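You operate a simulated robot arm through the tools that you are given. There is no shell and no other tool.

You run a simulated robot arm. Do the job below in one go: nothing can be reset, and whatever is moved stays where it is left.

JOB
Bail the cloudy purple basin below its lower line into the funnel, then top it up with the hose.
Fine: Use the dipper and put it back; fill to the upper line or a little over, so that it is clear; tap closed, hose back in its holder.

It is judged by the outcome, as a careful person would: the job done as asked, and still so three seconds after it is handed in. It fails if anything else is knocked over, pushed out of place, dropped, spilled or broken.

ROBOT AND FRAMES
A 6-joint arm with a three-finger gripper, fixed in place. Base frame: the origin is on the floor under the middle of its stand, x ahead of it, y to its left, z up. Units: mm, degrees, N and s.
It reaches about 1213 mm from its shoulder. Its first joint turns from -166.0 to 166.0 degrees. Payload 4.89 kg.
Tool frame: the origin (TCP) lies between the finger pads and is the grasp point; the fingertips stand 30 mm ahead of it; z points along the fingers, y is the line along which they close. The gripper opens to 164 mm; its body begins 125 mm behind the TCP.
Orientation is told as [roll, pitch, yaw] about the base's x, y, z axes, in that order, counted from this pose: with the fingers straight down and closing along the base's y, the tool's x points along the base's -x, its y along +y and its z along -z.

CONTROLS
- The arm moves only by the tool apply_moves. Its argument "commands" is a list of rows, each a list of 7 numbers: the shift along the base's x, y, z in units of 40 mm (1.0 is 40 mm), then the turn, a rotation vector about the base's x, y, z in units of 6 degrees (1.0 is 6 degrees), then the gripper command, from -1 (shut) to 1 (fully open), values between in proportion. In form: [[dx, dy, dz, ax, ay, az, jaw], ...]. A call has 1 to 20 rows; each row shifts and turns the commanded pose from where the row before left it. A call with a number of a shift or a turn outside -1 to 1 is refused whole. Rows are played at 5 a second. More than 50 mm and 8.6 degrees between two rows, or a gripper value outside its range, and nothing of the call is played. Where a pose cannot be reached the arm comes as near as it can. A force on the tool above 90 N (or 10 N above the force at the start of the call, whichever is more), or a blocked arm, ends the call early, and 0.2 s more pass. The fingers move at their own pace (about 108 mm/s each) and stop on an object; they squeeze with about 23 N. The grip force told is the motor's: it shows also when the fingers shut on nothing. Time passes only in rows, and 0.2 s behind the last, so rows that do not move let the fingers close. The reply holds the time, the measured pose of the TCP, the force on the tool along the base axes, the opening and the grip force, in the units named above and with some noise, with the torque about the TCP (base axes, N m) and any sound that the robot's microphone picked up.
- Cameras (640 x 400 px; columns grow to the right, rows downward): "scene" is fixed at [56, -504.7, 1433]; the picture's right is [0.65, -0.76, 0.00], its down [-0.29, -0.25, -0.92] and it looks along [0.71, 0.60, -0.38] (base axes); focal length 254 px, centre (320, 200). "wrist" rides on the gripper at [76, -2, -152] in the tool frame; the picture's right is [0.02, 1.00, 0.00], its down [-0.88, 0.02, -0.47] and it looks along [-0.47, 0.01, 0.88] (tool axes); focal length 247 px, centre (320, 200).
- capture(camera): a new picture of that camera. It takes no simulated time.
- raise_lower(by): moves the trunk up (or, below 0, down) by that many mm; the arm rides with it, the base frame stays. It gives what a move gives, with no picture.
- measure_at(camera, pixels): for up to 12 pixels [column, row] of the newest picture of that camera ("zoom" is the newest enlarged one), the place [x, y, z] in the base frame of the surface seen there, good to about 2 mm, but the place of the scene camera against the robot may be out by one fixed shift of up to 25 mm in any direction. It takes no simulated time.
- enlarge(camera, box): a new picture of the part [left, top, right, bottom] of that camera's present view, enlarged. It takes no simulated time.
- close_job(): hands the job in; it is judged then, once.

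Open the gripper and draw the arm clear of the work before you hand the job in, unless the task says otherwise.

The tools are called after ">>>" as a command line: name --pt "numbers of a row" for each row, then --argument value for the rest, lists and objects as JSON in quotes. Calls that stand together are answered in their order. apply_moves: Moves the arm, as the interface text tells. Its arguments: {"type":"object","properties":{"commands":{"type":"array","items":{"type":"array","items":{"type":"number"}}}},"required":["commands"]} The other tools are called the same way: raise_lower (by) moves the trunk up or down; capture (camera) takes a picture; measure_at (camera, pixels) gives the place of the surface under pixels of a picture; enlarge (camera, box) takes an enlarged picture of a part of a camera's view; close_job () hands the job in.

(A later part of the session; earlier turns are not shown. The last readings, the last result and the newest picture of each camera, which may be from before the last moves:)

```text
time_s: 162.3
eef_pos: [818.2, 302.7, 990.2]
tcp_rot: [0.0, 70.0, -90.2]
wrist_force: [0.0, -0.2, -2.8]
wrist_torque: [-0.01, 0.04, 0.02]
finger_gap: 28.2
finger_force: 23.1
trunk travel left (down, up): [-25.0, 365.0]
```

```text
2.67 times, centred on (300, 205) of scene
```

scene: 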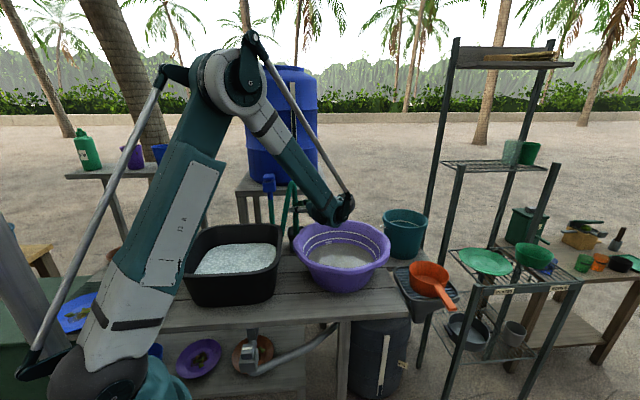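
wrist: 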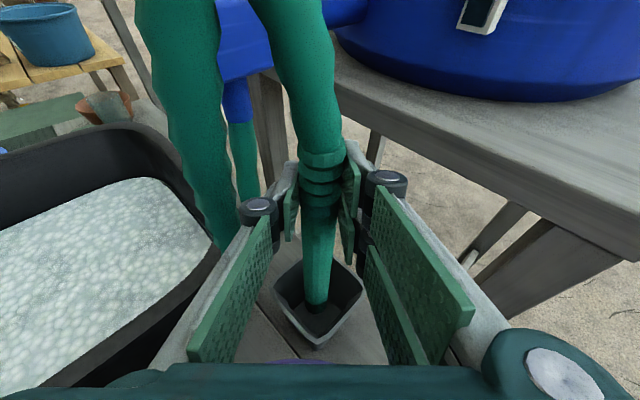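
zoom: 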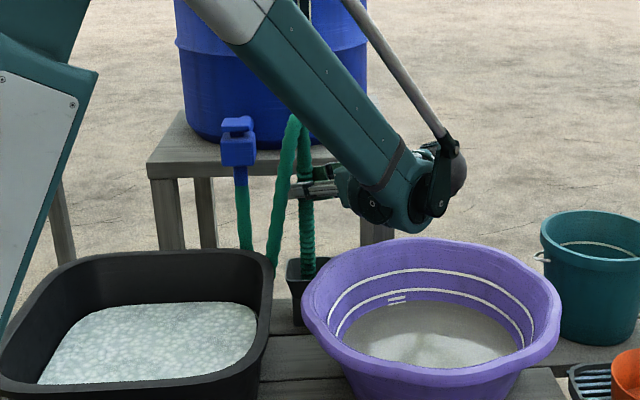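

Load is only ~2.8 N with no pull from the hose. I lift until the nozzle tip clears the basin rim.

>>> apply_moves --pt "0 0 0.6 0 0 0 -1" --pt "0 0 0.75 0 0 0 -1" --pt "0 0 0.75 0 0 0 -1" --pt "0 0 0.75 0 0 0 -1" --pt "0 0 0.75 0 0 0 -1" --pt "0 0 0.15 0 0 0 -1" --pt "0 0 0 0 0 0 -1"

>>> capture --camera "wrist"

>>> enlarge --camera "scene" --box '[230, 100, 400, 290]'

```text
time_s: 163.9
eef_pos: [818.4, 302.1, 1140.4]
tcp_rot: [0.0, 70.0, -90.1]
wrist_force: [-0.3, -1.0, -2.0]
wrist_torque: [0.01, 0.05, 0.02]
finger_gap: 28.1
finger_force: 23.0
trunk travel left (down, up): [-25.0, 365.0]
```

```text
taken
```

wrist: 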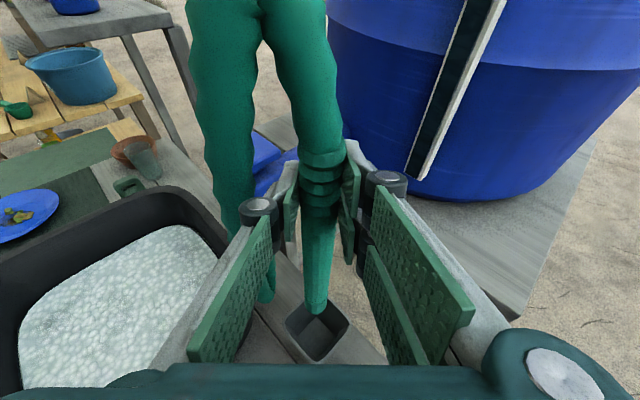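

```text
2.11 times, centred on (315, 195) of scene
```

zoom: 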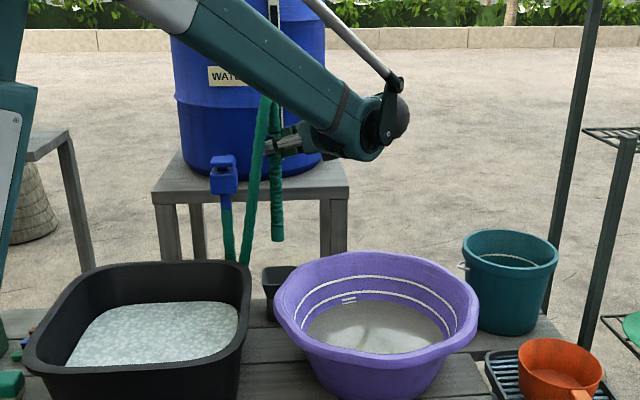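

The nozzle is free of the holder. I move it over the basin's +y side, tilting it 22° so its top leans outward over the rim.

>>> apply_moves --pt "-0.05 -0.7 0 -0.917 0 0 -1" --pt "-0.05 -0.7 0 -0.917 0 0 -1" --pt "-0.05 -0.7 0 -0.917 0 0 -1" --pt "-0.05 -0.7 0 -0.917 0 0 -1" --pt "0 0 0 0 0 0 -1"

>>> capture --camera "wrist"

>>> enlarge --camera "scene" --box '[230, 100, 400, 290]'

>>> measure_at --camera "wrist" --pixels '[[316, 250], [316, 290], [316, 305], [320, 240], [320, 180]]'

```text
time_s: 165.2
eef_pos: [811.5, 190.7, 1133.6]
tcp_rot: [-0.1, 48.1, -90.2]
wrist_force: [0.4, -0.6, -1.9]
wrist_torque: [0.05, 0.0, -0.02]
finger_gap: 28.2
finger_force: 23.2
trunk travel left (down, up): [-25.0, 365.0]
```

```text
taken
```

wrist: 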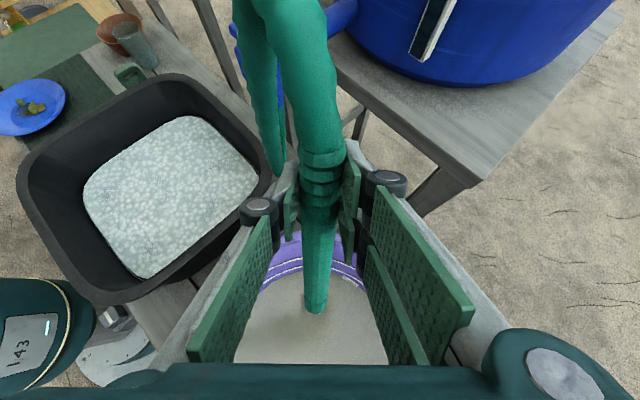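

```text
2.11 times, centred on (315, 195) of scene
```

zoom: 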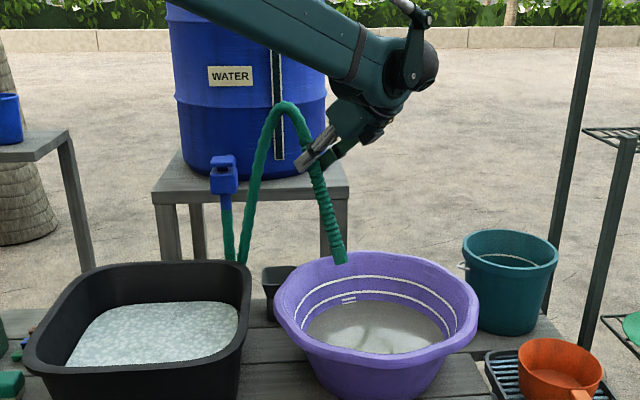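

```text
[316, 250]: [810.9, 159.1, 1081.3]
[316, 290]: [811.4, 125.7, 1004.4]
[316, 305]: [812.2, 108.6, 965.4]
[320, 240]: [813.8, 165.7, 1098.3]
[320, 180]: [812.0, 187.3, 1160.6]
```

Tip is over the basin interior at about y≈110. I check the rim position on this side before lowering.

>>> measure_at --camera "wrist" --pixels '[[290, 240], [350, 240], [348, 250], [290, 255], [352, 262], [352, 275], [345, 230], [340, 300], [300, 330], [280, 280], [292, 248], [284, 268]]'

>>> enlarge --camera "wrist" --box '[240, 210, 400, 370]'

```text
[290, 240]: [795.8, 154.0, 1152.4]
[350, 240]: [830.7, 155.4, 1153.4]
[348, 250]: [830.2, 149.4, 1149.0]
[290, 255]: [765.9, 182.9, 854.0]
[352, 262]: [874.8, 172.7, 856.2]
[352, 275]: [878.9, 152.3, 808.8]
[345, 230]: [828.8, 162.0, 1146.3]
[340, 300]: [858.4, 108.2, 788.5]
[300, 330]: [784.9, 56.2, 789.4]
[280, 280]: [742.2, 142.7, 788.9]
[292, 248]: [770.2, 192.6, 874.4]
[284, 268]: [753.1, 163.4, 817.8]
```

```text
2.50 times, centred on (320, 290) of wrist
```

zoom: 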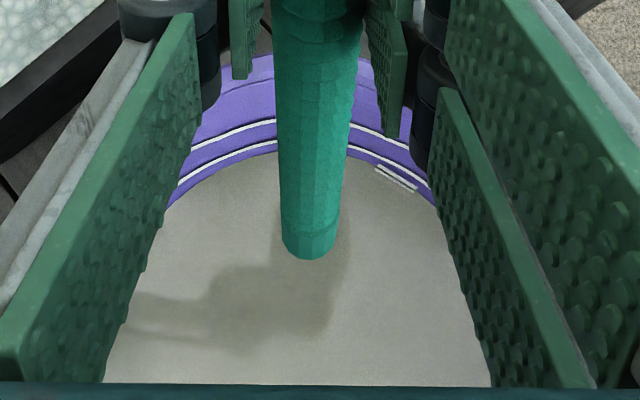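

Inner wall radius grows from ~144 mm at the water to ~185 mm at the rim (y≈202). I lower the nozzle, keeping its tip inside near y≈115.

>>> apply_moves --pt "0 0.03 -0.5 0 0 0 -1" --pt "0 0.03 -0.75 0 0 0 -1" --pt "0 0.03 -0.75 0 0 0 -1" --pt "0 0.03 -0.75 0 0 0 -1" --pt "0 0 -0.5 0 0 0 -1" --pt "0 0 -0.4 0 0 0 -1" --pt "0 0 -0.3 0 0 0 -1" --pt "0 0 -0.25 0 0 0 -1" --pt "0 0 0 0 0 0 -1"

>>> capture --camera "wrist"

>>> enlarge --camera "scene" --box '[260, 160, 400, 290]'

```text
time_s: 167.2
eef_pos: [809.6, 196.1, 970.3]
tcp_rot: [0.0, 48.0, -90.0]
wrist_force: [-1.0, 0.3, -2.2]
wrist_torque: [0.06, 0.03, -0.01]
finger_gap: 28.3
finger_force: 23.2
trunk travel left (down, up): [-25.0, 365.0]
```

```text
taken
```

wrist: 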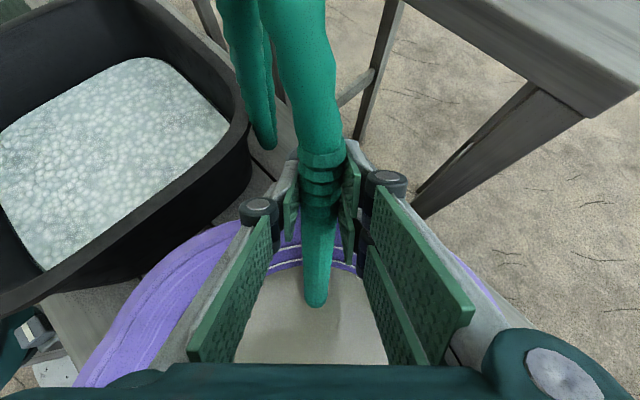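

```text
3.08 times, centred on (330, 225) of scene
```

zoom: 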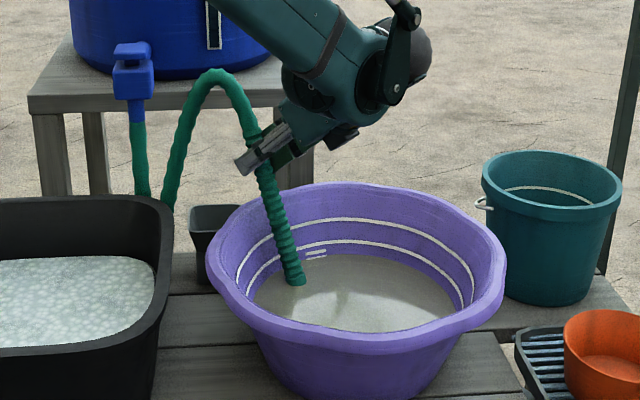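

The tip is entering the water by the wall. I lower the last ~25 mm gently and watch for contact.

>>> apply_moves --pt "0 0 -0.2 0 0 0 -1" --pt "0 0 -0.15 0 0 0 -1" --pt "0 0 -0.1 0 0 0 -1" --pt "0 0 -0.1 0 0 0 -1" --pt "0 0 0 0 0 0 -1"

>>> apply_moves --pt "0 0 -0.05 0 0 0 -1" --pt "0 0 0 0 0 0 -1"

```text
time_s: 168.3
eef_pos: [810.7, 195.8, 949.3]
tcp_rot: [0.1, 48.1, -90.0]
wrist_force: [3.1, -11.5, 14.0]
wrist_torque: [-0.74, -0.28, 0.03]
finger_gap: 28.3
finger_force: 22.5
trunk travel left (down, up): [-25.0, 365.0]
```

```text
time_s: 168.9
eef_pos: [811.0, 196.6, 946.7]
tcp_rot: [0.1, 48.2, -90.0]
wrist_force: [-2.3, -12.4, 18.7]
wrist_torque: [-0.81, 0.1, -0.03]
finger_gap: 28.5
finger_force: 23.4
trunk travel left (down, up): [-25.0, 365.0]
```

Contact with the wall/floor curve (≈19 N up, 12 N inward). I back off a few millimetres to unload before releasing.

>>> apply_moves --pt "0 -0.05 0.08 0 0 0 -1" --pt "0 0 0.03 0 0 0 -1" --pt "0 0 0 0 0 0 -1"

>>> capture --camera "wrist"

```text
time_s: 169.8
eef_pos: [811.5, 193.9, 950.2]
tcp_rot: [0.1, 48.0, -89.9]
wrist_force: [-0.7, 0.2, -2.0]
wrist_torque: [0.06, -0.04, 0.01]
finger_gap: 28.4
finger_force: 22.7
trunk travel left (down, up): [-25.0, 365.0]
```

```text
taken
```

wrist: 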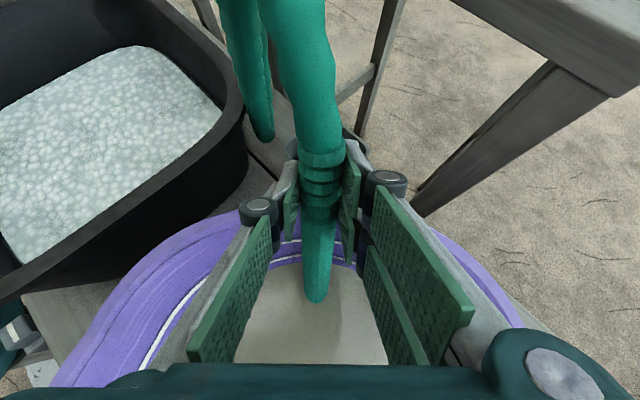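

Unloaded. I open only slightly (≈40 mm) so the nozzle can settle against the rim while still flanked by the fingers.

>>> apply_moves --pt "0 0 0 0 0 0 -0.6" --pt "0 0 0 0 0 0 -0.5" --pt "0 0 0 0 0 0 -0.5" --pt "0 0 0 0 0 0 -0.5"

>>> capture --camera "wrist"

>>> enlarge --camera "scene" --box '[260, 160, 400, 290]'

```text
time_s: 170.8
eef_pos: [811.1, 194.6, 950.9]
tcp_rot: [0.0, 48.0, -90.0]
wrist_force: [0.0, 0.4, 0.6]
wrist_torque: [-0.02, 0.02, 0.02]
finger_gap: 40.9
finger_force: 0.1
trunk travel left (down, up): [-25.0, 365.0]
```

```text
taken
```

wrist: 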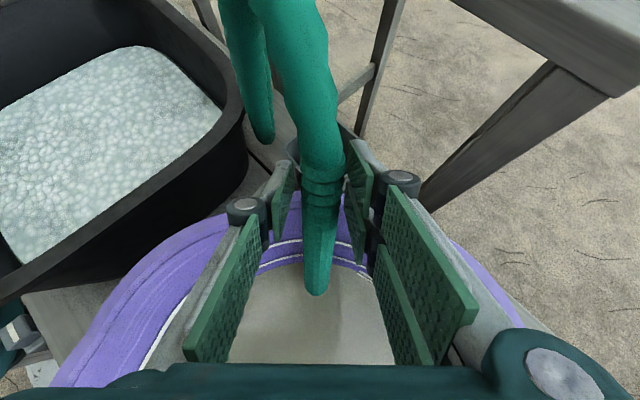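

```text
3.08 times, centred on (330, 225) of scene
```

zoom: 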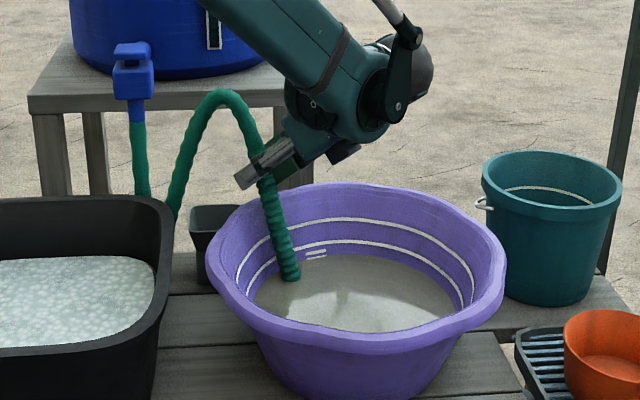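

The nozzle has leaned back onto the rim with its tip in the water. I open wider, wait a second and check it stays put.

>>> apply_moves --pt "0 0 0 0 0 0 -0.25" --pt "0 0 0 0 0 0 -0.25" --pt "0 0 0 0 0 0 -0.25" --pt "0 0 0 0 0 0 -0.25" --pt "0 0 0 0 0 0 -0.25" --pt "0 0 0 0 0 0 -0.25"

>>> capture --camera "wrist"

>>> measure_at --camera "wrist" --pixels '[[316, 280], [318, 250], [320, 220], [322, 190], [322, 170], [320, 140], [310, 100], [305, 60], [316, 290]]'

```text
time_s: 172.2
eef_pos: [810.2, 193.9, 950.5]
tcp_rot: [0.0, 48.0, -90.0]
wrist_force: [-0.3, -0.6, 0.0]
wrist_torque: [0.01, 0.02, 0.0]
finger_gap: 61.3
finger_force: 0.0
trunk travel left (down, up): [-25.0, 365.0]
```

```text
taken
```

wrist: 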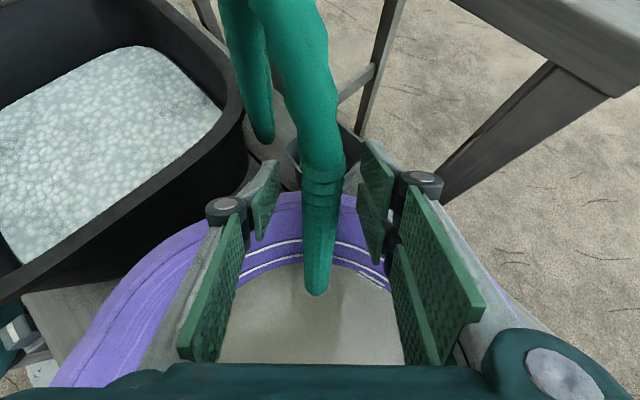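

```text
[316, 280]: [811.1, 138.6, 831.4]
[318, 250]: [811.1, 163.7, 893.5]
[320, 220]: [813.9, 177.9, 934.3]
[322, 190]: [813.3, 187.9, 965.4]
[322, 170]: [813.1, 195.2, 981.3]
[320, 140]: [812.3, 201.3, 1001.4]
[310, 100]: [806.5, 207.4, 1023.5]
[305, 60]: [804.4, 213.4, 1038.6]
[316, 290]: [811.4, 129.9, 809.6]
```

The nozzle stays steady. I withdraw the fingers along the tool axis.

>>> apply_moves --pt "0 -0.3 0.27 0 0 0 -0.25" --pt "0 -0.464 0.418 0 0 0 -0.25" --pt "0 -0.464 0.418 0 0 0 -0.25" --pt "0 -0.464 0.418 0 0 0 -0.25" --pt "0 -0.464 0.418 0 0 0 -0.25" --pt "0 -0.464 0.6 0 0 0 -0.25" --pt "0 -0.3 0.6 0 0 0 -0.25"

>>> capture --camera "wrist"

>>> capture --camera "scene"

>>> enlarge --camera "scene" --box '[260, 160, 400, 290]'

```text
time_s: 173.8
eef_pos: [812.3, 81.3, 1077.2]
tcp_rot: [0.1, 48.0, -90.1]
wrist_force: [0.3, 1.5, -0.4]
wrist_torque: [0.02, 0.06, 0.07]
finger_gap: 61.7
finger_force: 0.1
trunk travel left (down, up): [-25.0, 365.0]
```

```text
taken
```

wrist: 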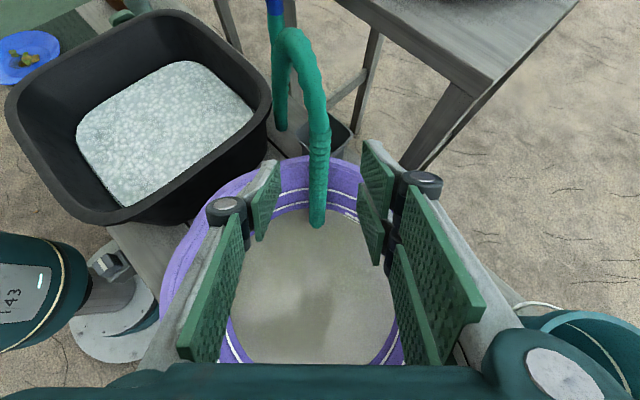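

```text
taken
```

scene: 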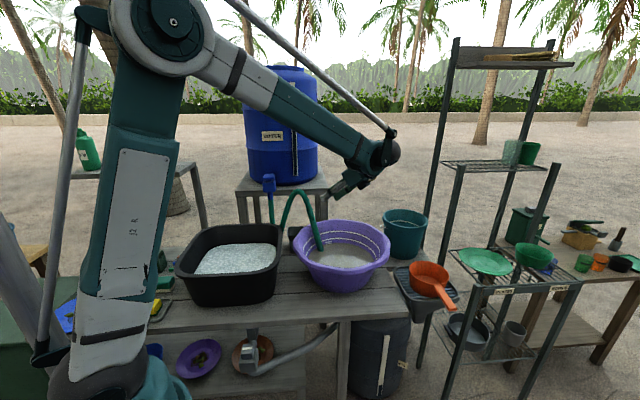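

```text
3.08 times, centred on (330, 225) of scene
```

zoom: 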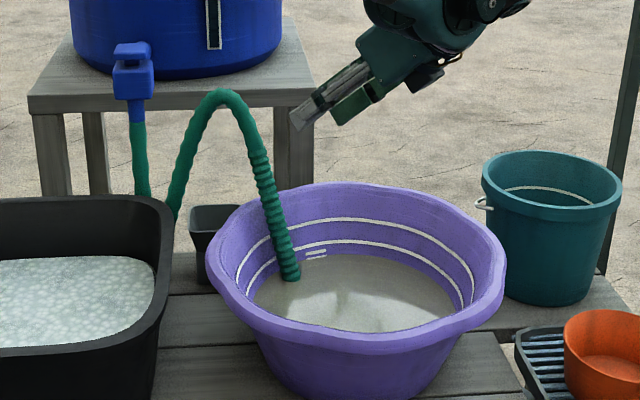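

The hose stands in the basin on its own. Next, the tap: I raise the arm, point the fingers down and turn to face the knob.

>>> apply_moves --pt "-0.2 0 0.5 -1 0 0 0" --pt "-0.2 0 0.5 -1 0 0 0" --pt "-0.2 0 0.5 -1 0 0 0" --pt "-0.2 0 0.5 -1 0 0 0" --pt "-0.2 0 0.5 -1 0 0 0" --pt "-0.2 0 0.5 -1 0 0 0" --pt "-0.2 0 0.5 -1 0 0 0" --pt "-0.2 0 0.5 -1 0 0 0" --pt "0 0 0 0 0 1 0" --pt "0 0 0 0 0 1 0" --pt "0 0 0 0 0 1 0" --pt "0 0 0 0 0 1 0" --pt "0 0 0 0 0 1 0" --pt "0 0 0 0 0 1 0" --pt "0 0 0 0 0 1 0" --pt "0 0 0 0 0 1 0" --pt "0 0 0 0 0 1 0" --pt "0 0 0 0 0 1 0" --pt "0 0 0 0 0 1 0" --pt "0 0 0 0 0 1 0"

>>> apply_moves --pt "-0.12 0.4 0 0 0 1 0" --pt "-0.12 0.4 0 0 0 1 0" --pt "-0.12 0.4 0 0 0 1 0" --pt "-0.12 0.4 0 0 0 1 0" --pt "-0.12 0.4 0 0 0 1 0" --pt "-0.12 0.4 0 0 0 1 0" --pt "-0.12 0.4 0 0 0 1 0" --pt "-0.12 0.4 0 0 0 1 0" --pt "-0.12 0.4 0 0 0 1 0" --pt "-0.12 0.4 0 0 0 1 0" --pt "0 0 0 0 0 0.2 0"

>>> capture --camera "wrist"

>>> capture --camera "scene"

```text
time_s: 177.9
eef_pos: [747.7, 78.0, 1237.6]
tcp_rot: [-0.1, 0.0, -18.0]
wrist_force: [0.3, 1.1, 0.4]
wrist_torque: [-0.01, 0.03, 0.03]
finger_gap: 82.0
finger_force: 0.0
trunk travel left (down, up): [-25.0, 365.0]
```

```text
time_s: 180.3
eef_pos: [699.7, 237.1, 1236.4]
tcp_rot: [-0.1, 0.1, 43.2]
wrist_force: [-0.4, -0.2, -0.4]
wrist_torque: [0.06, 0.01, -0.01]
finger_gap: 82.0
finger_force: 0.0
trunk travel left (down, up): [-25.0, 365.0]
```

```text
taken
```

wrist: 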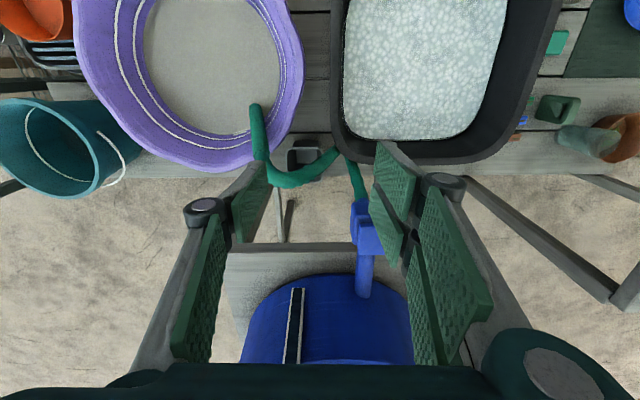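

```text
taken
```

scene: 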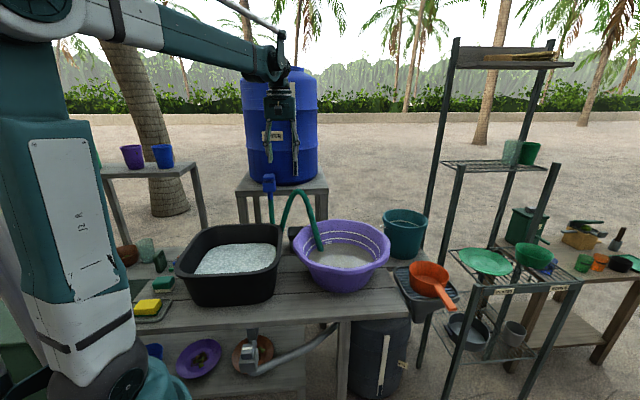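

The tap is at (368,230) and the hose unchanged. I zoom on the tap and measure the knob from above.

>>> enlarge --camera "wrist" --box '[330, 180, 420, 310]'

>>> measure_at --camera "wrist" --pixels '[[355, 205], [370, 205], [358, 220], [372, 225], [380, 235], [365, 240], [360, 250], [375, 250], [362, 232], [382, 250], [365, 270], [365, 290]]'

```text
3.08 times, centred on (375, 245) of wrist
```

zoom: 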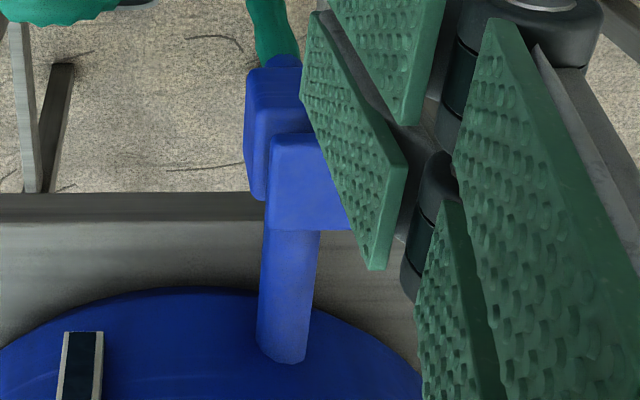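

```text
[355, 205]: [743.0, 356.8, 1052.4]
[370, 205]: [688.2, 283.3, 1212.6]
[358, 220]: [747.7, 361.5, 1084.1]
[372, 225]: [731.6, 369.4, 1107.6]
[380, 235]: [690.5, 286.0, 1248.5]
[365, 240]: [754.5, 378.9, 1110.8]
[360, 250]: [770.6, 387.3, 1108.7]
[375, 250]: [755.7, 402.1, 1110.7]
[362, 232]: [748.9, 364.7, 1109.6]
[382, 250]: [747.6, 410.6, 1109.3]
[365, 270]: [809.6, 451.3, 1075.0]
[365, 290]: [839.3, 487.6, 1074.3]
```

The knob's sides line up with the tool axes at this yaw. I move right above the knob for a clear look.

>>> apply_moves --pt "0.2 0.76 -0.1 0 0 0 0" --pt "0.2 0.76 -0.1 0 0 0 0" --pt "0.2 0.76 -0.1 0 0 0 0" --pt "0.2 0.76 -0.1 0 0 0 0" --pt "0.2 0.76 -0.1 0 0 0 0" --pt "0 0 0 0 0 0 0"

>>> capture --camera "wrist"

>>> enlarge --camera "wrist" --box '[250, 130, 390, 260]'

>>> measure_at --camera "wrist" --pixels '[[298, 170], [345, 170], [298, 205], [345, 205], [320, 190], [300, 215], [340, 215], [320, 160], [320, 150], [320, 225], [310, 180], [335, 195]]'

```text
time_s: 181.8
eef_pos: [739.9, 388.8, 1215.0]
tcp_rot: [0.1, 0.0, 43.2]
wrist_force: [0.2, 0.2, -0.6]
wrist_torque: [0.04, 0.07, 0.04]
finger_gap: 82.0
finger_force: 0.0
trunk travel left (down, up): [-25.0, 365.0]
```

```text
taken
```

wrist: 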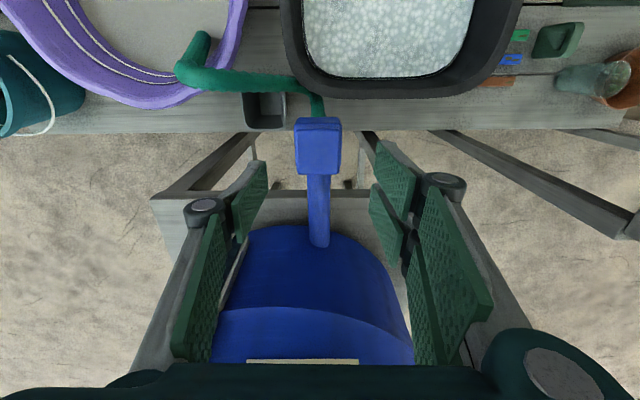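

```text
3.08 times, centred on (320, 195) of wrist
```

zoom: 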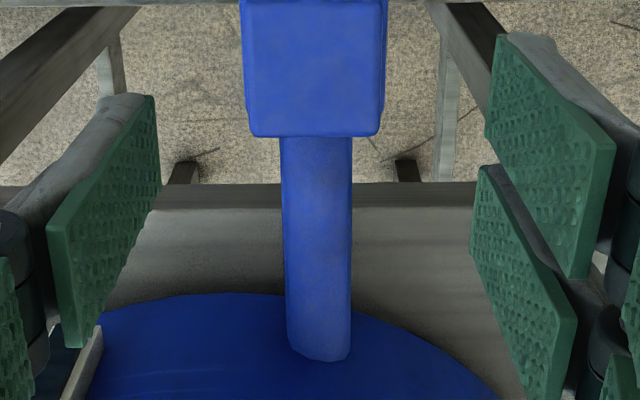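

```text
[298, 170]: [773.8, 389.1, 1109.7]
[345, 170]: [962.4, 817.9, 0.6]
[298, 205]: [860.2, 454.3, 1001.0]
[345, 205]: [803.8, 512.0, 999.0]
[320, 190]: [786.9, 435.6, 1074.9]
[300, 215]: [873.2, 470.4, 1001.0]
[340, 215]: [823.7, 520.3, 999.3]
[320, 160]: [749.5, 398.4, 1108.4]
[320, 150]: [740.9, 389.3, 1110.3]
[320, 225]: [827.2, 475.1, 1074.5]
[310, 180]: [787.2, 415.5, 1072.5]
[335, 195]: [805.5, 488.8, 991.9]
```

The knob is centred beneath the open fingers (top z≈1110, pipe top z≈1075). I lower the fingers around it.

>>> apply_moves --pt "0 0 -0.7 0 0 0 0" --pt "0 0 -0.7 0 0 0 0" --pt "0 0 -0.6 0 0 0 0" --pt "0 0.01 -0.4 0 0 0 0" --pt "0 0 -0.2 0 0 0 0" --pt "0 0 0 0 0 0 0"

>>> capture --camera "wrist"

>>> enlarge --camera "scene" --box '[230, 110, 330, 230]'

```text
time_s: 183.2
eef_pos: [739.0, 388.3, 1111.6]
tcp_rot: [0.0, 0.1, 43.2]
wrist_force: [0.5, -0.3, 0.3]
wrist_torque: [-0.02, 0.0, 0.01]
finger_gap: 81.8
finger_force: 0.0
trunk travel left (down, up): [-25.0, 365.0]
```

```text
taken
```

wrist: 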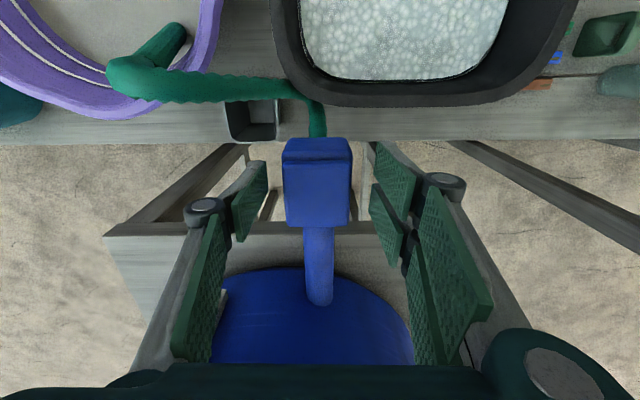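

```text
3.33 times, centred on (280, 170) of scene
```

zoom: 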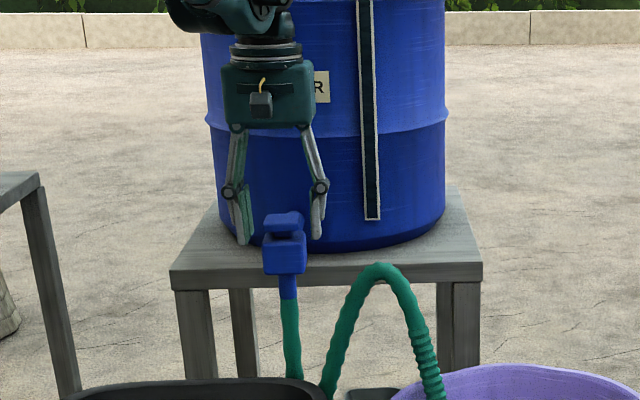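

The knob is centred between the fingers. I close on it and read the width and torque.

>>> apply_moves --pt "0 0 0 0 0 0 -1" --pt "0 0 0 0 0 0 -1" --pt "0 0 0 0 0 0 -1" --pt "0 0 0 0 0 0 -1"

>>> capture --camera "wrist"

```text
time_s: 184.2
eef_pos: [740.6, 387.2, 1112.5]
tcp_rot: [0.0, -0.1, 43.0]
wrist_force: [22.1, -15.8, 8.5]
wrist_torque: [-0.95, -0.73, 2.03]
finger_gap: 55.7
finger_force: 44.5
trunk travel left (down, up): [-25.0, 365.0]
```

```text
taken
```

wrist: 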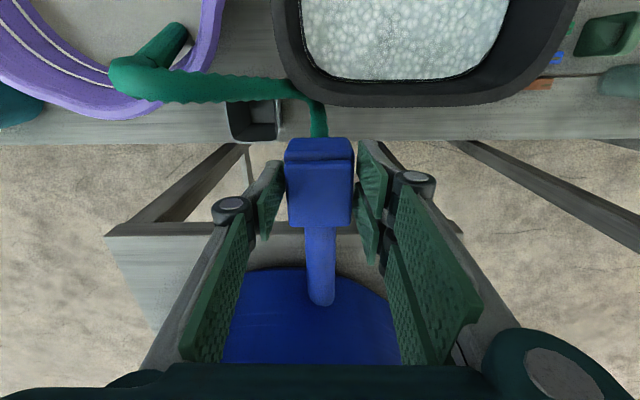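

The fingers have caught the wider body (gap 55.7) and push sideways. I open again and raise ~10 mm so only the knob is between the pads.

>>> apply_moves --pt "0 0 0 0 0 0 0" --pt "0 0 0.15 0 0 0 0" --pt "0 0 0.15 0 0 0 0" --pt "0 0 0 0 0 0 0"

>>> capture --camera "wrist"

>>> enlarge --camera "wrist" --box '[250, 120, 390, 250]'

>>> measure_at --camera "zoom" --pixels '[[160, 80], [450, 80], [160, 270], [450, 270], [300, 150], [165, 150], [445, 150], [300, 70], [300, 270], [300, 100], [160, 200], [448, 200]]'

```text
time_s: 185.2
eef_pos: [740.8, 390.4, 1124.2]
tcp_rot: [0.0, 0.0, 43.2]
wrist_force: [0.2, 0.2, -0.8]
wrist_torque: [0.0, -0.02, 0.02]
finger_gap: 82.3
finger_force: 0.0
trunk travel left (down, up): [-25.0, 365.0]
```

```text
taken
```

wrist: 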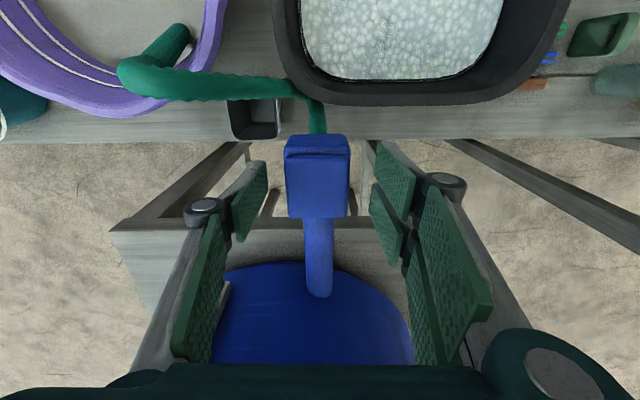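

```text
3.08 times, centred on (320, 185) of wrist
```

zoom: 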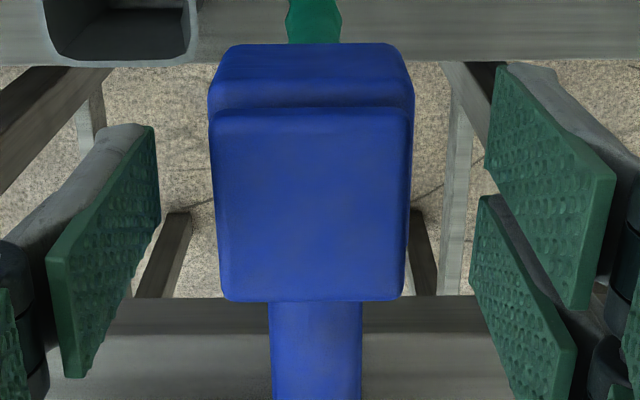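

```text
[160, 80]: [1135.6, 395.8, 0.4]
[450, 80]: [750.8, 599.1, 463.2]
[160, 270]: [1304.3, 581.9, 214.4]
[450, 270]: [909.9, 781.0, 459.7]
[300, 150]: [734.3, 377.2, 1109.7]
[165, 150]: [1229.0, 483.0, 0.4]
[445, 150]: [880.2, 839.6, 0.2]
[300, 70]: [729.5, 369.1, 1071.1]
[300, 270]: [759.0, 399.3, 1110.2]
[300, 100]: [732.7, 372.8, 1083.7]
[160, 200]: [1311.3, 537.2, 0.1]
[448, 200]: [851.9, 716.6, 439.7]
```

The knob is 45×50 mm, centred ~4 mm toward -l and 3 mm ahead of the TCP. I correct the position and close on the knob alone.

>>> apply_moves --pt "0.12 -0.02 -0.05 0 0 0 0" --pt "0 0 0 0 0 0 0" --pt "0 0 0 0 0 0 -0.4" --pt "0 0 0 0 0 0 -1" --pt "0 0 0 0 0 0 -1" --pt "0 0 0 0 0 0 -1"

>>> capture --camera "wrist"

```text
time_s: 186.6
eef_pos: [742.8, 390.1, 1121.5]
tcp_rot: [0.0, 0.0, 43.3]
wrist_force: [-19.8, 21.0, -1.2]
wrist_torque: [0.53, 0.32, 2.11]
finger_gap: 47.7
finger_force: 45.3
trunk travel left (down, up): [-25.0, 365.0]
```

```text
taken
```

wrist: 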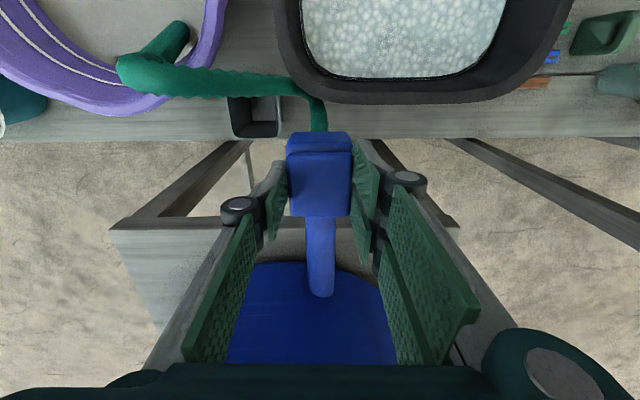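

Gap 47.7: on the knob now, but with side force toward +l and +2.1 N·m yaw torque, suggesting the knob is a few degrees counter-clockwise of my yaw and against its closed stop. I shift 2.5 mm and turn 3° counter-clockwise.

>>> apply_moves --pt "-0.043 0.045 0 0 0 0.25 -1" --pt "0 0 0 0 0 0.25 -1" --pt "0 0 0 0 0 0 -1"

```text
time_s: 187.3
eef_pos: [742.6, 391.2, 1121.2]
tcp_rot: [0.0, 0.1, 46.1]
wrist_force: [1.7, 9.9, -0.2]
wrist_torque: [0.23, -0.39, -1.69]
finger_gap: 46.6
finger_force: 44.8
trunk travel left (down, up): [-25.0, 365.0]
```

Torque is now -1.7 N·m, i.e. the knob resists counter-clockwise turning. I turn a few degrees further to see if it yields.

>>> apply_moves --pt "0 0 0 0 0 0.3 -1" --pt "0 0 0 0 0 0.3 -1" --pt "0 0 0 0 0 0 -1"

>>> capture --camera "wrist"

>>> enlarge --camera "scene" --box '[240, 150, 400, 290]'

```text
time_s: 188.2
eef_pos: [742.4, 388.6, 1122.2]
tcp_rot: [-0.1, 0.1, 49.8]
wrist_force: [3.0, -7.8, -2.3]
wrist_torque: [-0.35, -0.07, -1.52]
finger_gap: 48.7
finger_force: 44.7
trunk travel left (down, up): [-25.0, 365.0]
```

```text
taken
```

wrist: 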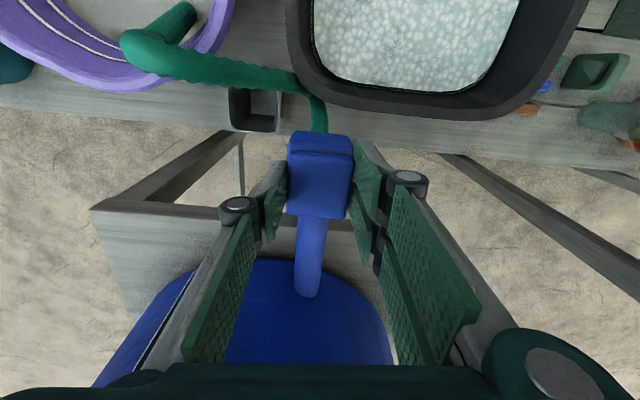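

```text
2.86 times, centred on (320, 220) of scene
```

zoom: 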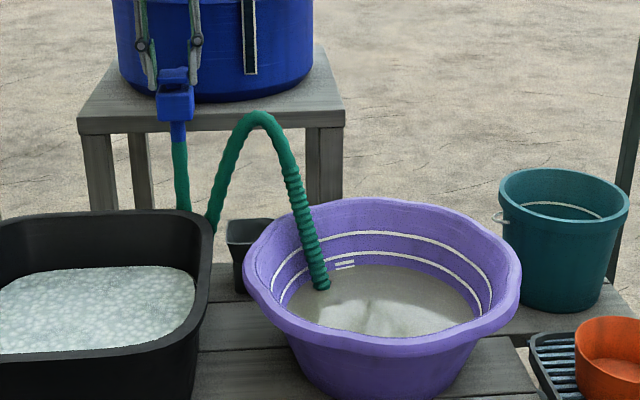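

I zoom in to see whether the knob itself has turned relative to the body.

>>> enlarge --camera "wrist" --box '[260, 110, 380, 240]'

```text
3.08 times, centred on (320, 175) of wrist
```

zoom: 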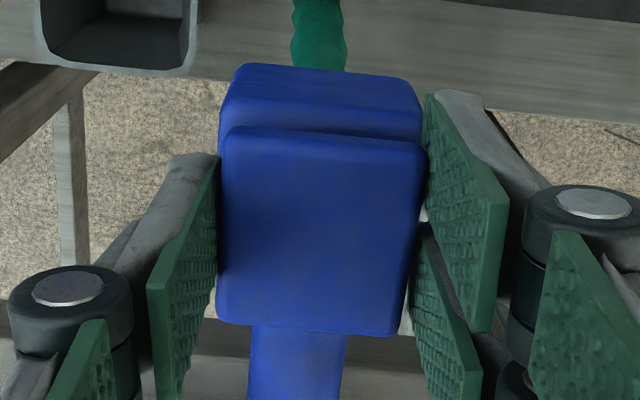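

The knob did not turn with ±1.5–2 N·m, so before forcing it I'll release, back off and look at the tap side-on to understand how it operates.

>>> apply_moves --pt "0 0 0 0 0 -0.4 -1" --pt "0 0 0 0 0 0 -0.2" --pt "0 0 0 0 0 0 0.1" --pt "0 0 0.5 0 0 0 0.1" --pt "0 0 0.75 0 0 -0.3 0.1" --pt "0 0 0.75 0 0 -0.4 0.1" --pt "-0.5 -0.5 0.3 0 0 0 0.1" --pt "-0.5 -0.5 0 0.643 -0.685 0 0.1" --pt "-0.5 -0.5 0 0.643 -0.685 0 0.1" --pt "-0.5 -0.5 0 0.643 -0.685 0 0.1" --pt "-0.5 -0.5 0 0.643 -0.685 0 0.1" --pt "0 0 -0.4 0.643 -0.685 0 0.1" --pt "0 0 -0.4 0.643 -0.685 0 0.1" --pt "0 0 -0.4 0.643 -0.685 0 0.1" --pt "0 0 -0.4 0.643 -0.685 0 0.1" --pt "0 0 -0.4 0.643 -0.685 0 0.1" --pt "0 0 -0.4 0.643 -0.685 0 0.1" --pt "0 0 0 0.643 -0.685 0 0.1"

>>> capture --camera "wrist"

>>> capture --camera "scene"

```text
time_s: 191.9
eef_pos: [642.7, 290.3, 1117.2]
tcp_rot: [0.1, -62.1, 43.2]
wrist_force: [0.4, -0.3, 0.1]
wrist_torque: [-0.03, -0.02, 0.0]
finger_gap: 90.2
finger_force: 0.0
trunk travel left (down, up): [-25.0, 365.0]
```

```text
taken
```

wrist: 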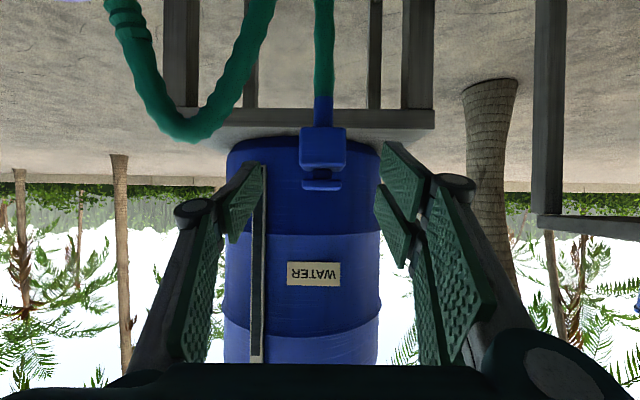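

```text
taken
```

scene: 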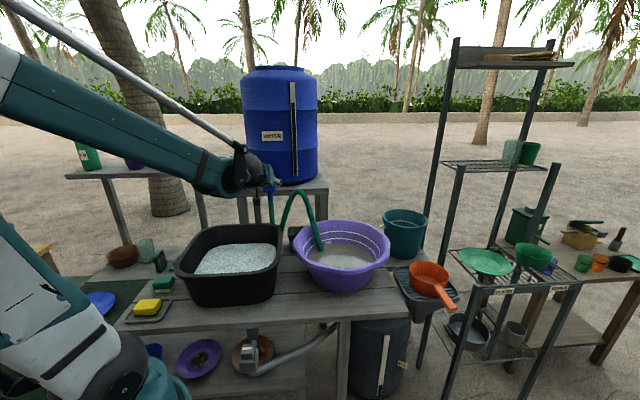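

>>> enlarge --camera "wrist" --box '[280, 80, 370, 210]'

>>> measure_at --camera "wrist" --pixels '[[305, 182], [338, 182], [320, 185], [320, 176], [320, 172], [302, 165], [345, 165], [320, 150], [302, 130], [345, 130], [322, 115], [320, 188]]'

```text
3.08 times, centred on (325, 145) of wrist
```

zoom: 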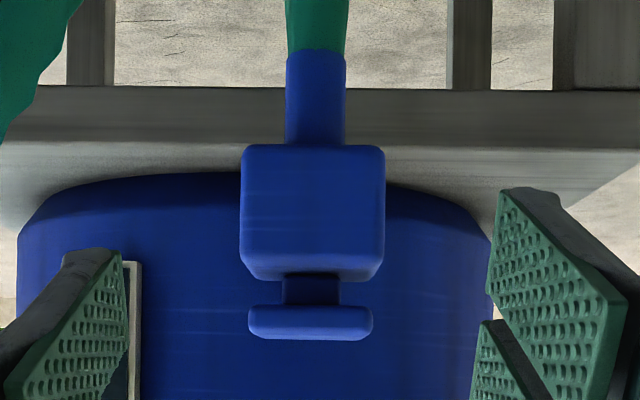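

```text
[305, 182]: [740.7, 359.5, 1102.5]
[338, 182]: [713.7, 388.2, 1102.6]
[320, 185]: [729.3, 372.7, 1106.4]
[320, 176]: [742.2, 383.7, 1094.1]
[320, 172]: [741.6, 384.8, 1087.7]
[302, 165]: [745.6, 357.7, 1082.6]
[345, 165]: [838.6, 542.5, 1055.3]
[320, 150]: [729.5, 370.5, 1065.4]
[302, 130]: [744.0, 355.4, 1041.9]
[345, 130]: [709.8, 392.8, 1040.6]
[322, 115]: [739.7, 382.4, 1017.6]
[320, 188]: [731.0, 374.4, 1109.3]
```

Side-on the tap shows a 12 mm thick plate on a narrow stem (neck z 1086–1097) above the body: it could be a push or pull plunger rather than a turning knob. I'll test pressing gently with closed fingertips; first I reposition above it.

>>> apply_moves --pt "0 0 0.6 -0.643 0.685 0 -1" --pt "0 0 0.6 -0.643 0.685 0 -1" --pt "0 0 0.6 -0.643 0.685 0 -1" --pt "0 0 0.4 -0.643 0.685 0 -1" --pt "0.3 0.3 0 -0.643 0.685 0 -1" --pt "0.35 0.35 0 -0.643 0.685 0 -1" --pt "0.35 0.35 0 -0.643 0.685 0 -1" --pt "0.35 0.35 0 -0.643 0.685 0 -1" --pt "0.35 0.35 0 -0.643 0.685 0 -1" --pt "0.35 0.35 0 -0.643 0.685 0 -1" --pt "0.35 0.35 0 -0.643 0.685 0 -1" --pt "0.07 0.1 0 0 0 0 -1" --pt "0 0 0 0 0 0 -1"

>>> capture --camera "wrist"

```text
time_s: 194.8
eef_pos: [743.1, 392.7, 1207.1]
tcp_rot: [0.0, 0.1, 43.2]
wrist_force: [0.6, 0.1, -1.2]
wrist_torque: [-0.06, 0.09, 0.0]
finger_gap: 0.0
finger_force: 22.9
trunk travel left (down, up): [-25.0, 365.0]
```

```text
taken
```

wrist: 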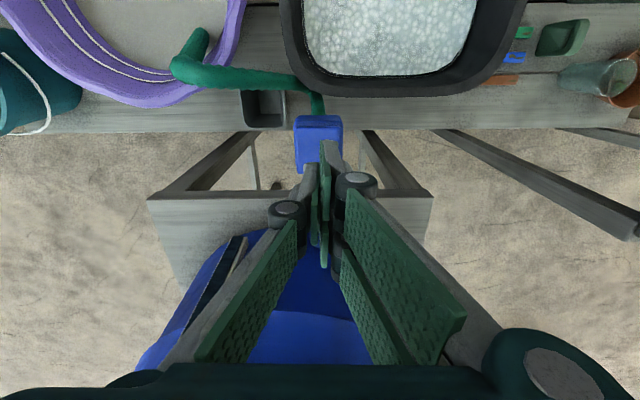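

Closed fingertips are above the plate. I descend and then press down in small steps while watching force.

>>> apply_moves --pt "0.07 -0.04 -0.5 0 0 0 -1" --pt "0 0 -0.5 0 0 0 -1" --pt "0 0 -0.4 0 0 0 -1" --pt "0 0 -0.1 0 0 0 -1" --pt "0 0 0 0 0 0 -1"

>>> apply_moves --pt "0 0 -0.05 0 0 0 -1" --pt "0 0 0 0 0 0 -1"

>>> apply_moves --pt "0 0 -0.05 0 0 0 -1" --pt "0 0 0 0 0 0 -1"

```text
time_s: 195.9
eef_pos: [744.1, 386.6, 1146.5]
tcp_rot: [0.0, 0.0, 43.1]
wrist_force: [0.5, 1.1, -0.2]
wrist_torque: [-0.01, 0.03, 0.02]
finger_gap: 0.1
finger_force: 23.5
trunk travel left (down, up): [-25.0, 365.0]
```

```text
time_s: 196.6
eef_pos: [744.3, 387.8, 1144.1]
tcp_rot: [0.0, 0.0, 43.2]
wrist_force: [0.4, -0.3, 0.3]
wrist_torque: [0.0, 0.0, -0.01]
finger_gap: 0.0
finger_force: 23.5
trunk travel left (down, up): [-25.0, 365.0]
```

```text
time_s: 197.2
eef_pos: [745.3, 388.9, 1141.9]
tcp_rot: [0.0, 0.0, 43.2]
wrist_force: [-0.1, 0.0, -1.2]
wrist_torque: [0.0, 0.0, 0.02]
finger_gap: 0.0
finger_force: 23.0
trunk travel left (down, up): [-25.0, 365.0]
```

Not in contact yet at TCP z≈1142. I continue in 2 mm steps.

>>> apply_moves --pt "0 0 -0.05 0 0 0 -1" --pt "0 0 0 0 0 0 -1"

>>> apply_moves --pt "0 0 -0.05 0 0 0 -1" --pt "0 0 0 0 0 0 -1"

>>> apply_moves --pt "0 0 -0.05 0 0 0 -1" --pt "0 0 0 0 0 0 -1"

```text
time_s: 197.8
eef_pos: [743.3, 390.7, 1140.7]
tcp_rot: [0.0, 0.0, 43.3]
wrist_force: [0.5, 0.7, 0.7]
wrist_torque: [-0.03, 0.0, 0.02]
finger_gap: 0.0
finger_force: 22.4
trunk travel left (down, up): [-25.0, 365.0]
```

```text
time_s: 198.3
eef_pos: [745.6, 387.8, 1139.0]
tcp_rot: [0.0, 0.0, 43.2]
wrist_force: [-0.1, 0.8, 0.1]
wrist_torque: [-0.01, -0.01, 0.01]
finger_gap: 0.0
finger_force: 22.6
trunk travel left (down, up): [-25.0, 365.0]
```

```text
time_s: 198.9
eef_pos: [744.5, 387.6, 1136.3]
tcp_rot: [0.1, 0.0, 43.3]
wrist_force: [0.3, -0.4, 1.8]
wrist_torque: [0.01, 0.0, 0.02]
finger_gap: 6.0
finger_force: 45.2
trunk travel left (down, up): [-25.0, 365.0]
```

Contact begins at TCP z≈1136 (fingers flex). I press a little more.

>>> apply_moves --pt "0 0 -0.05 0 0 0 -1" --pt "0 0 0 0 0 0 -1"

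>>> apply_moves --pt "0 0 -0.05 0 0 0 -1" --pt "0 0 0 0 0 0 -1"

>>> capture --camera "scene"

>>> enlarge --camera "scene" --box '[240, 150, 310, 220]'

```text
time_s: 199.6
eef_pos: [745.0, 388.9, 1135.0]
tcp_rot: [-0.1, 0.0, 43.2]
wrist_force: [-1.0, 0.0, 1.6]
wrist_torque: [-0.01, -0.04, 0.0]
finger_gap: 6.2
finger_force: 45.0
trunk travel left (down, up): [-25.0, 365.0]
```

```text
time_s: 200.2
eef_pos: [745.1, 389.3, 1132.5]
tcp_rot: [0.0, 0.0, 43.3]
wrist_force: [1.1, 1.0, 2.6]
wrist_torque: [-0.03, -0.05, 0.0]
finger_gap: 6.2
finger_force: 45.0
trunk travel left (down, up): [-25.0, 365.0]
```

```text
taken
```

scene: 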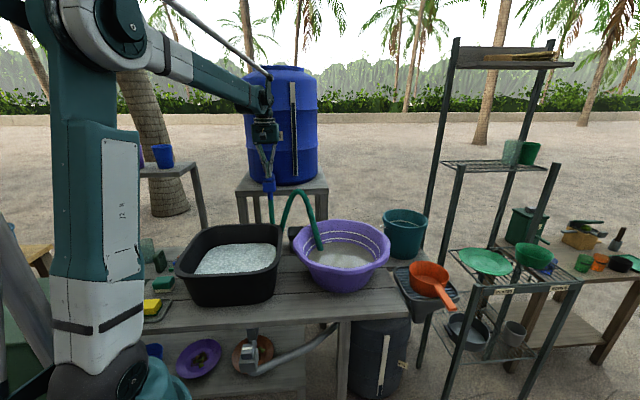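

```text
5.71 times, centred on (275, 185) of scene
```

zoom: 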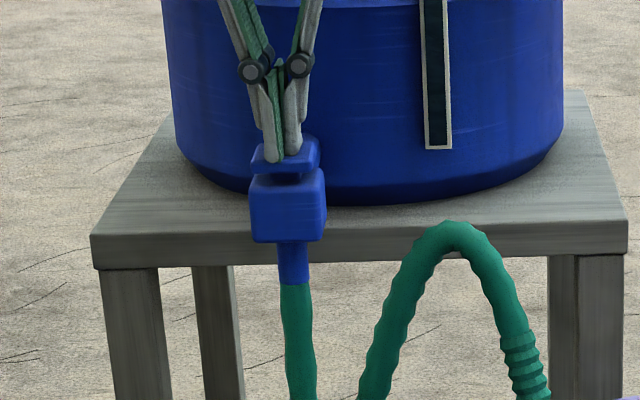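

Only ~2.6 N while the tips are nominally 8 mm below the plate top, so the plate may be moving down. I measure the plate height in this zoom.

>>> measure_at --camera "zoom" --pixels '[[255, 160], [262, 148], [310, 145], [315, 158], [300, 168], [270, 170], [285, 178], [262, 190], [300, 190], [320, 178], [255, 178], [285, 166]]'

>>> capture --camera "wrist"

>>> enlarge --camera "wrist" --box '[260, 100, 380, 220]'

```text
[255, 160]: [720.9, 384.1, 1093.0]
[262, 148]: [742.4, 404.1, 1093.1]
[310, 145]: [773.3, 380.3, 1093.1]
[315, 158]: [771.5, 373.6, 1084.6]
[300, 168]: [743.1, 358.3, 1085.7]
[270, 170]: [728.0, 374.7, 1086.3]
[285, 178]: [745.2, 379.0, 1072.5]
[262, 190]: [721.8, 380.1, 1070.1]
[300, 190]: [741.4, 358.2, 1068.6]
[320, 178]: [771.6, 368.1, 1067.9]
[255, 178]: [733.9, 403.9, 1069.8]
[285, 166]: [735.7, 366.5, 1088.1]
```

```text
taken
```

wrist: 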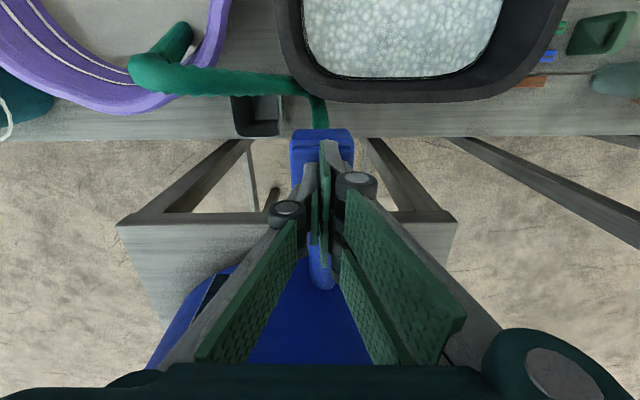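

```text
3.33 times, centred on (320, 160) of wrist
```

zoom: 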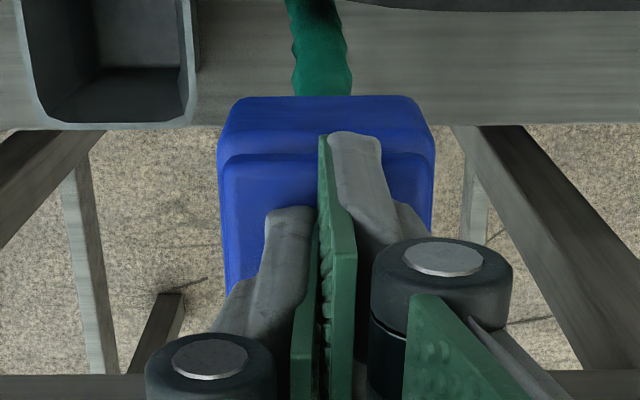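

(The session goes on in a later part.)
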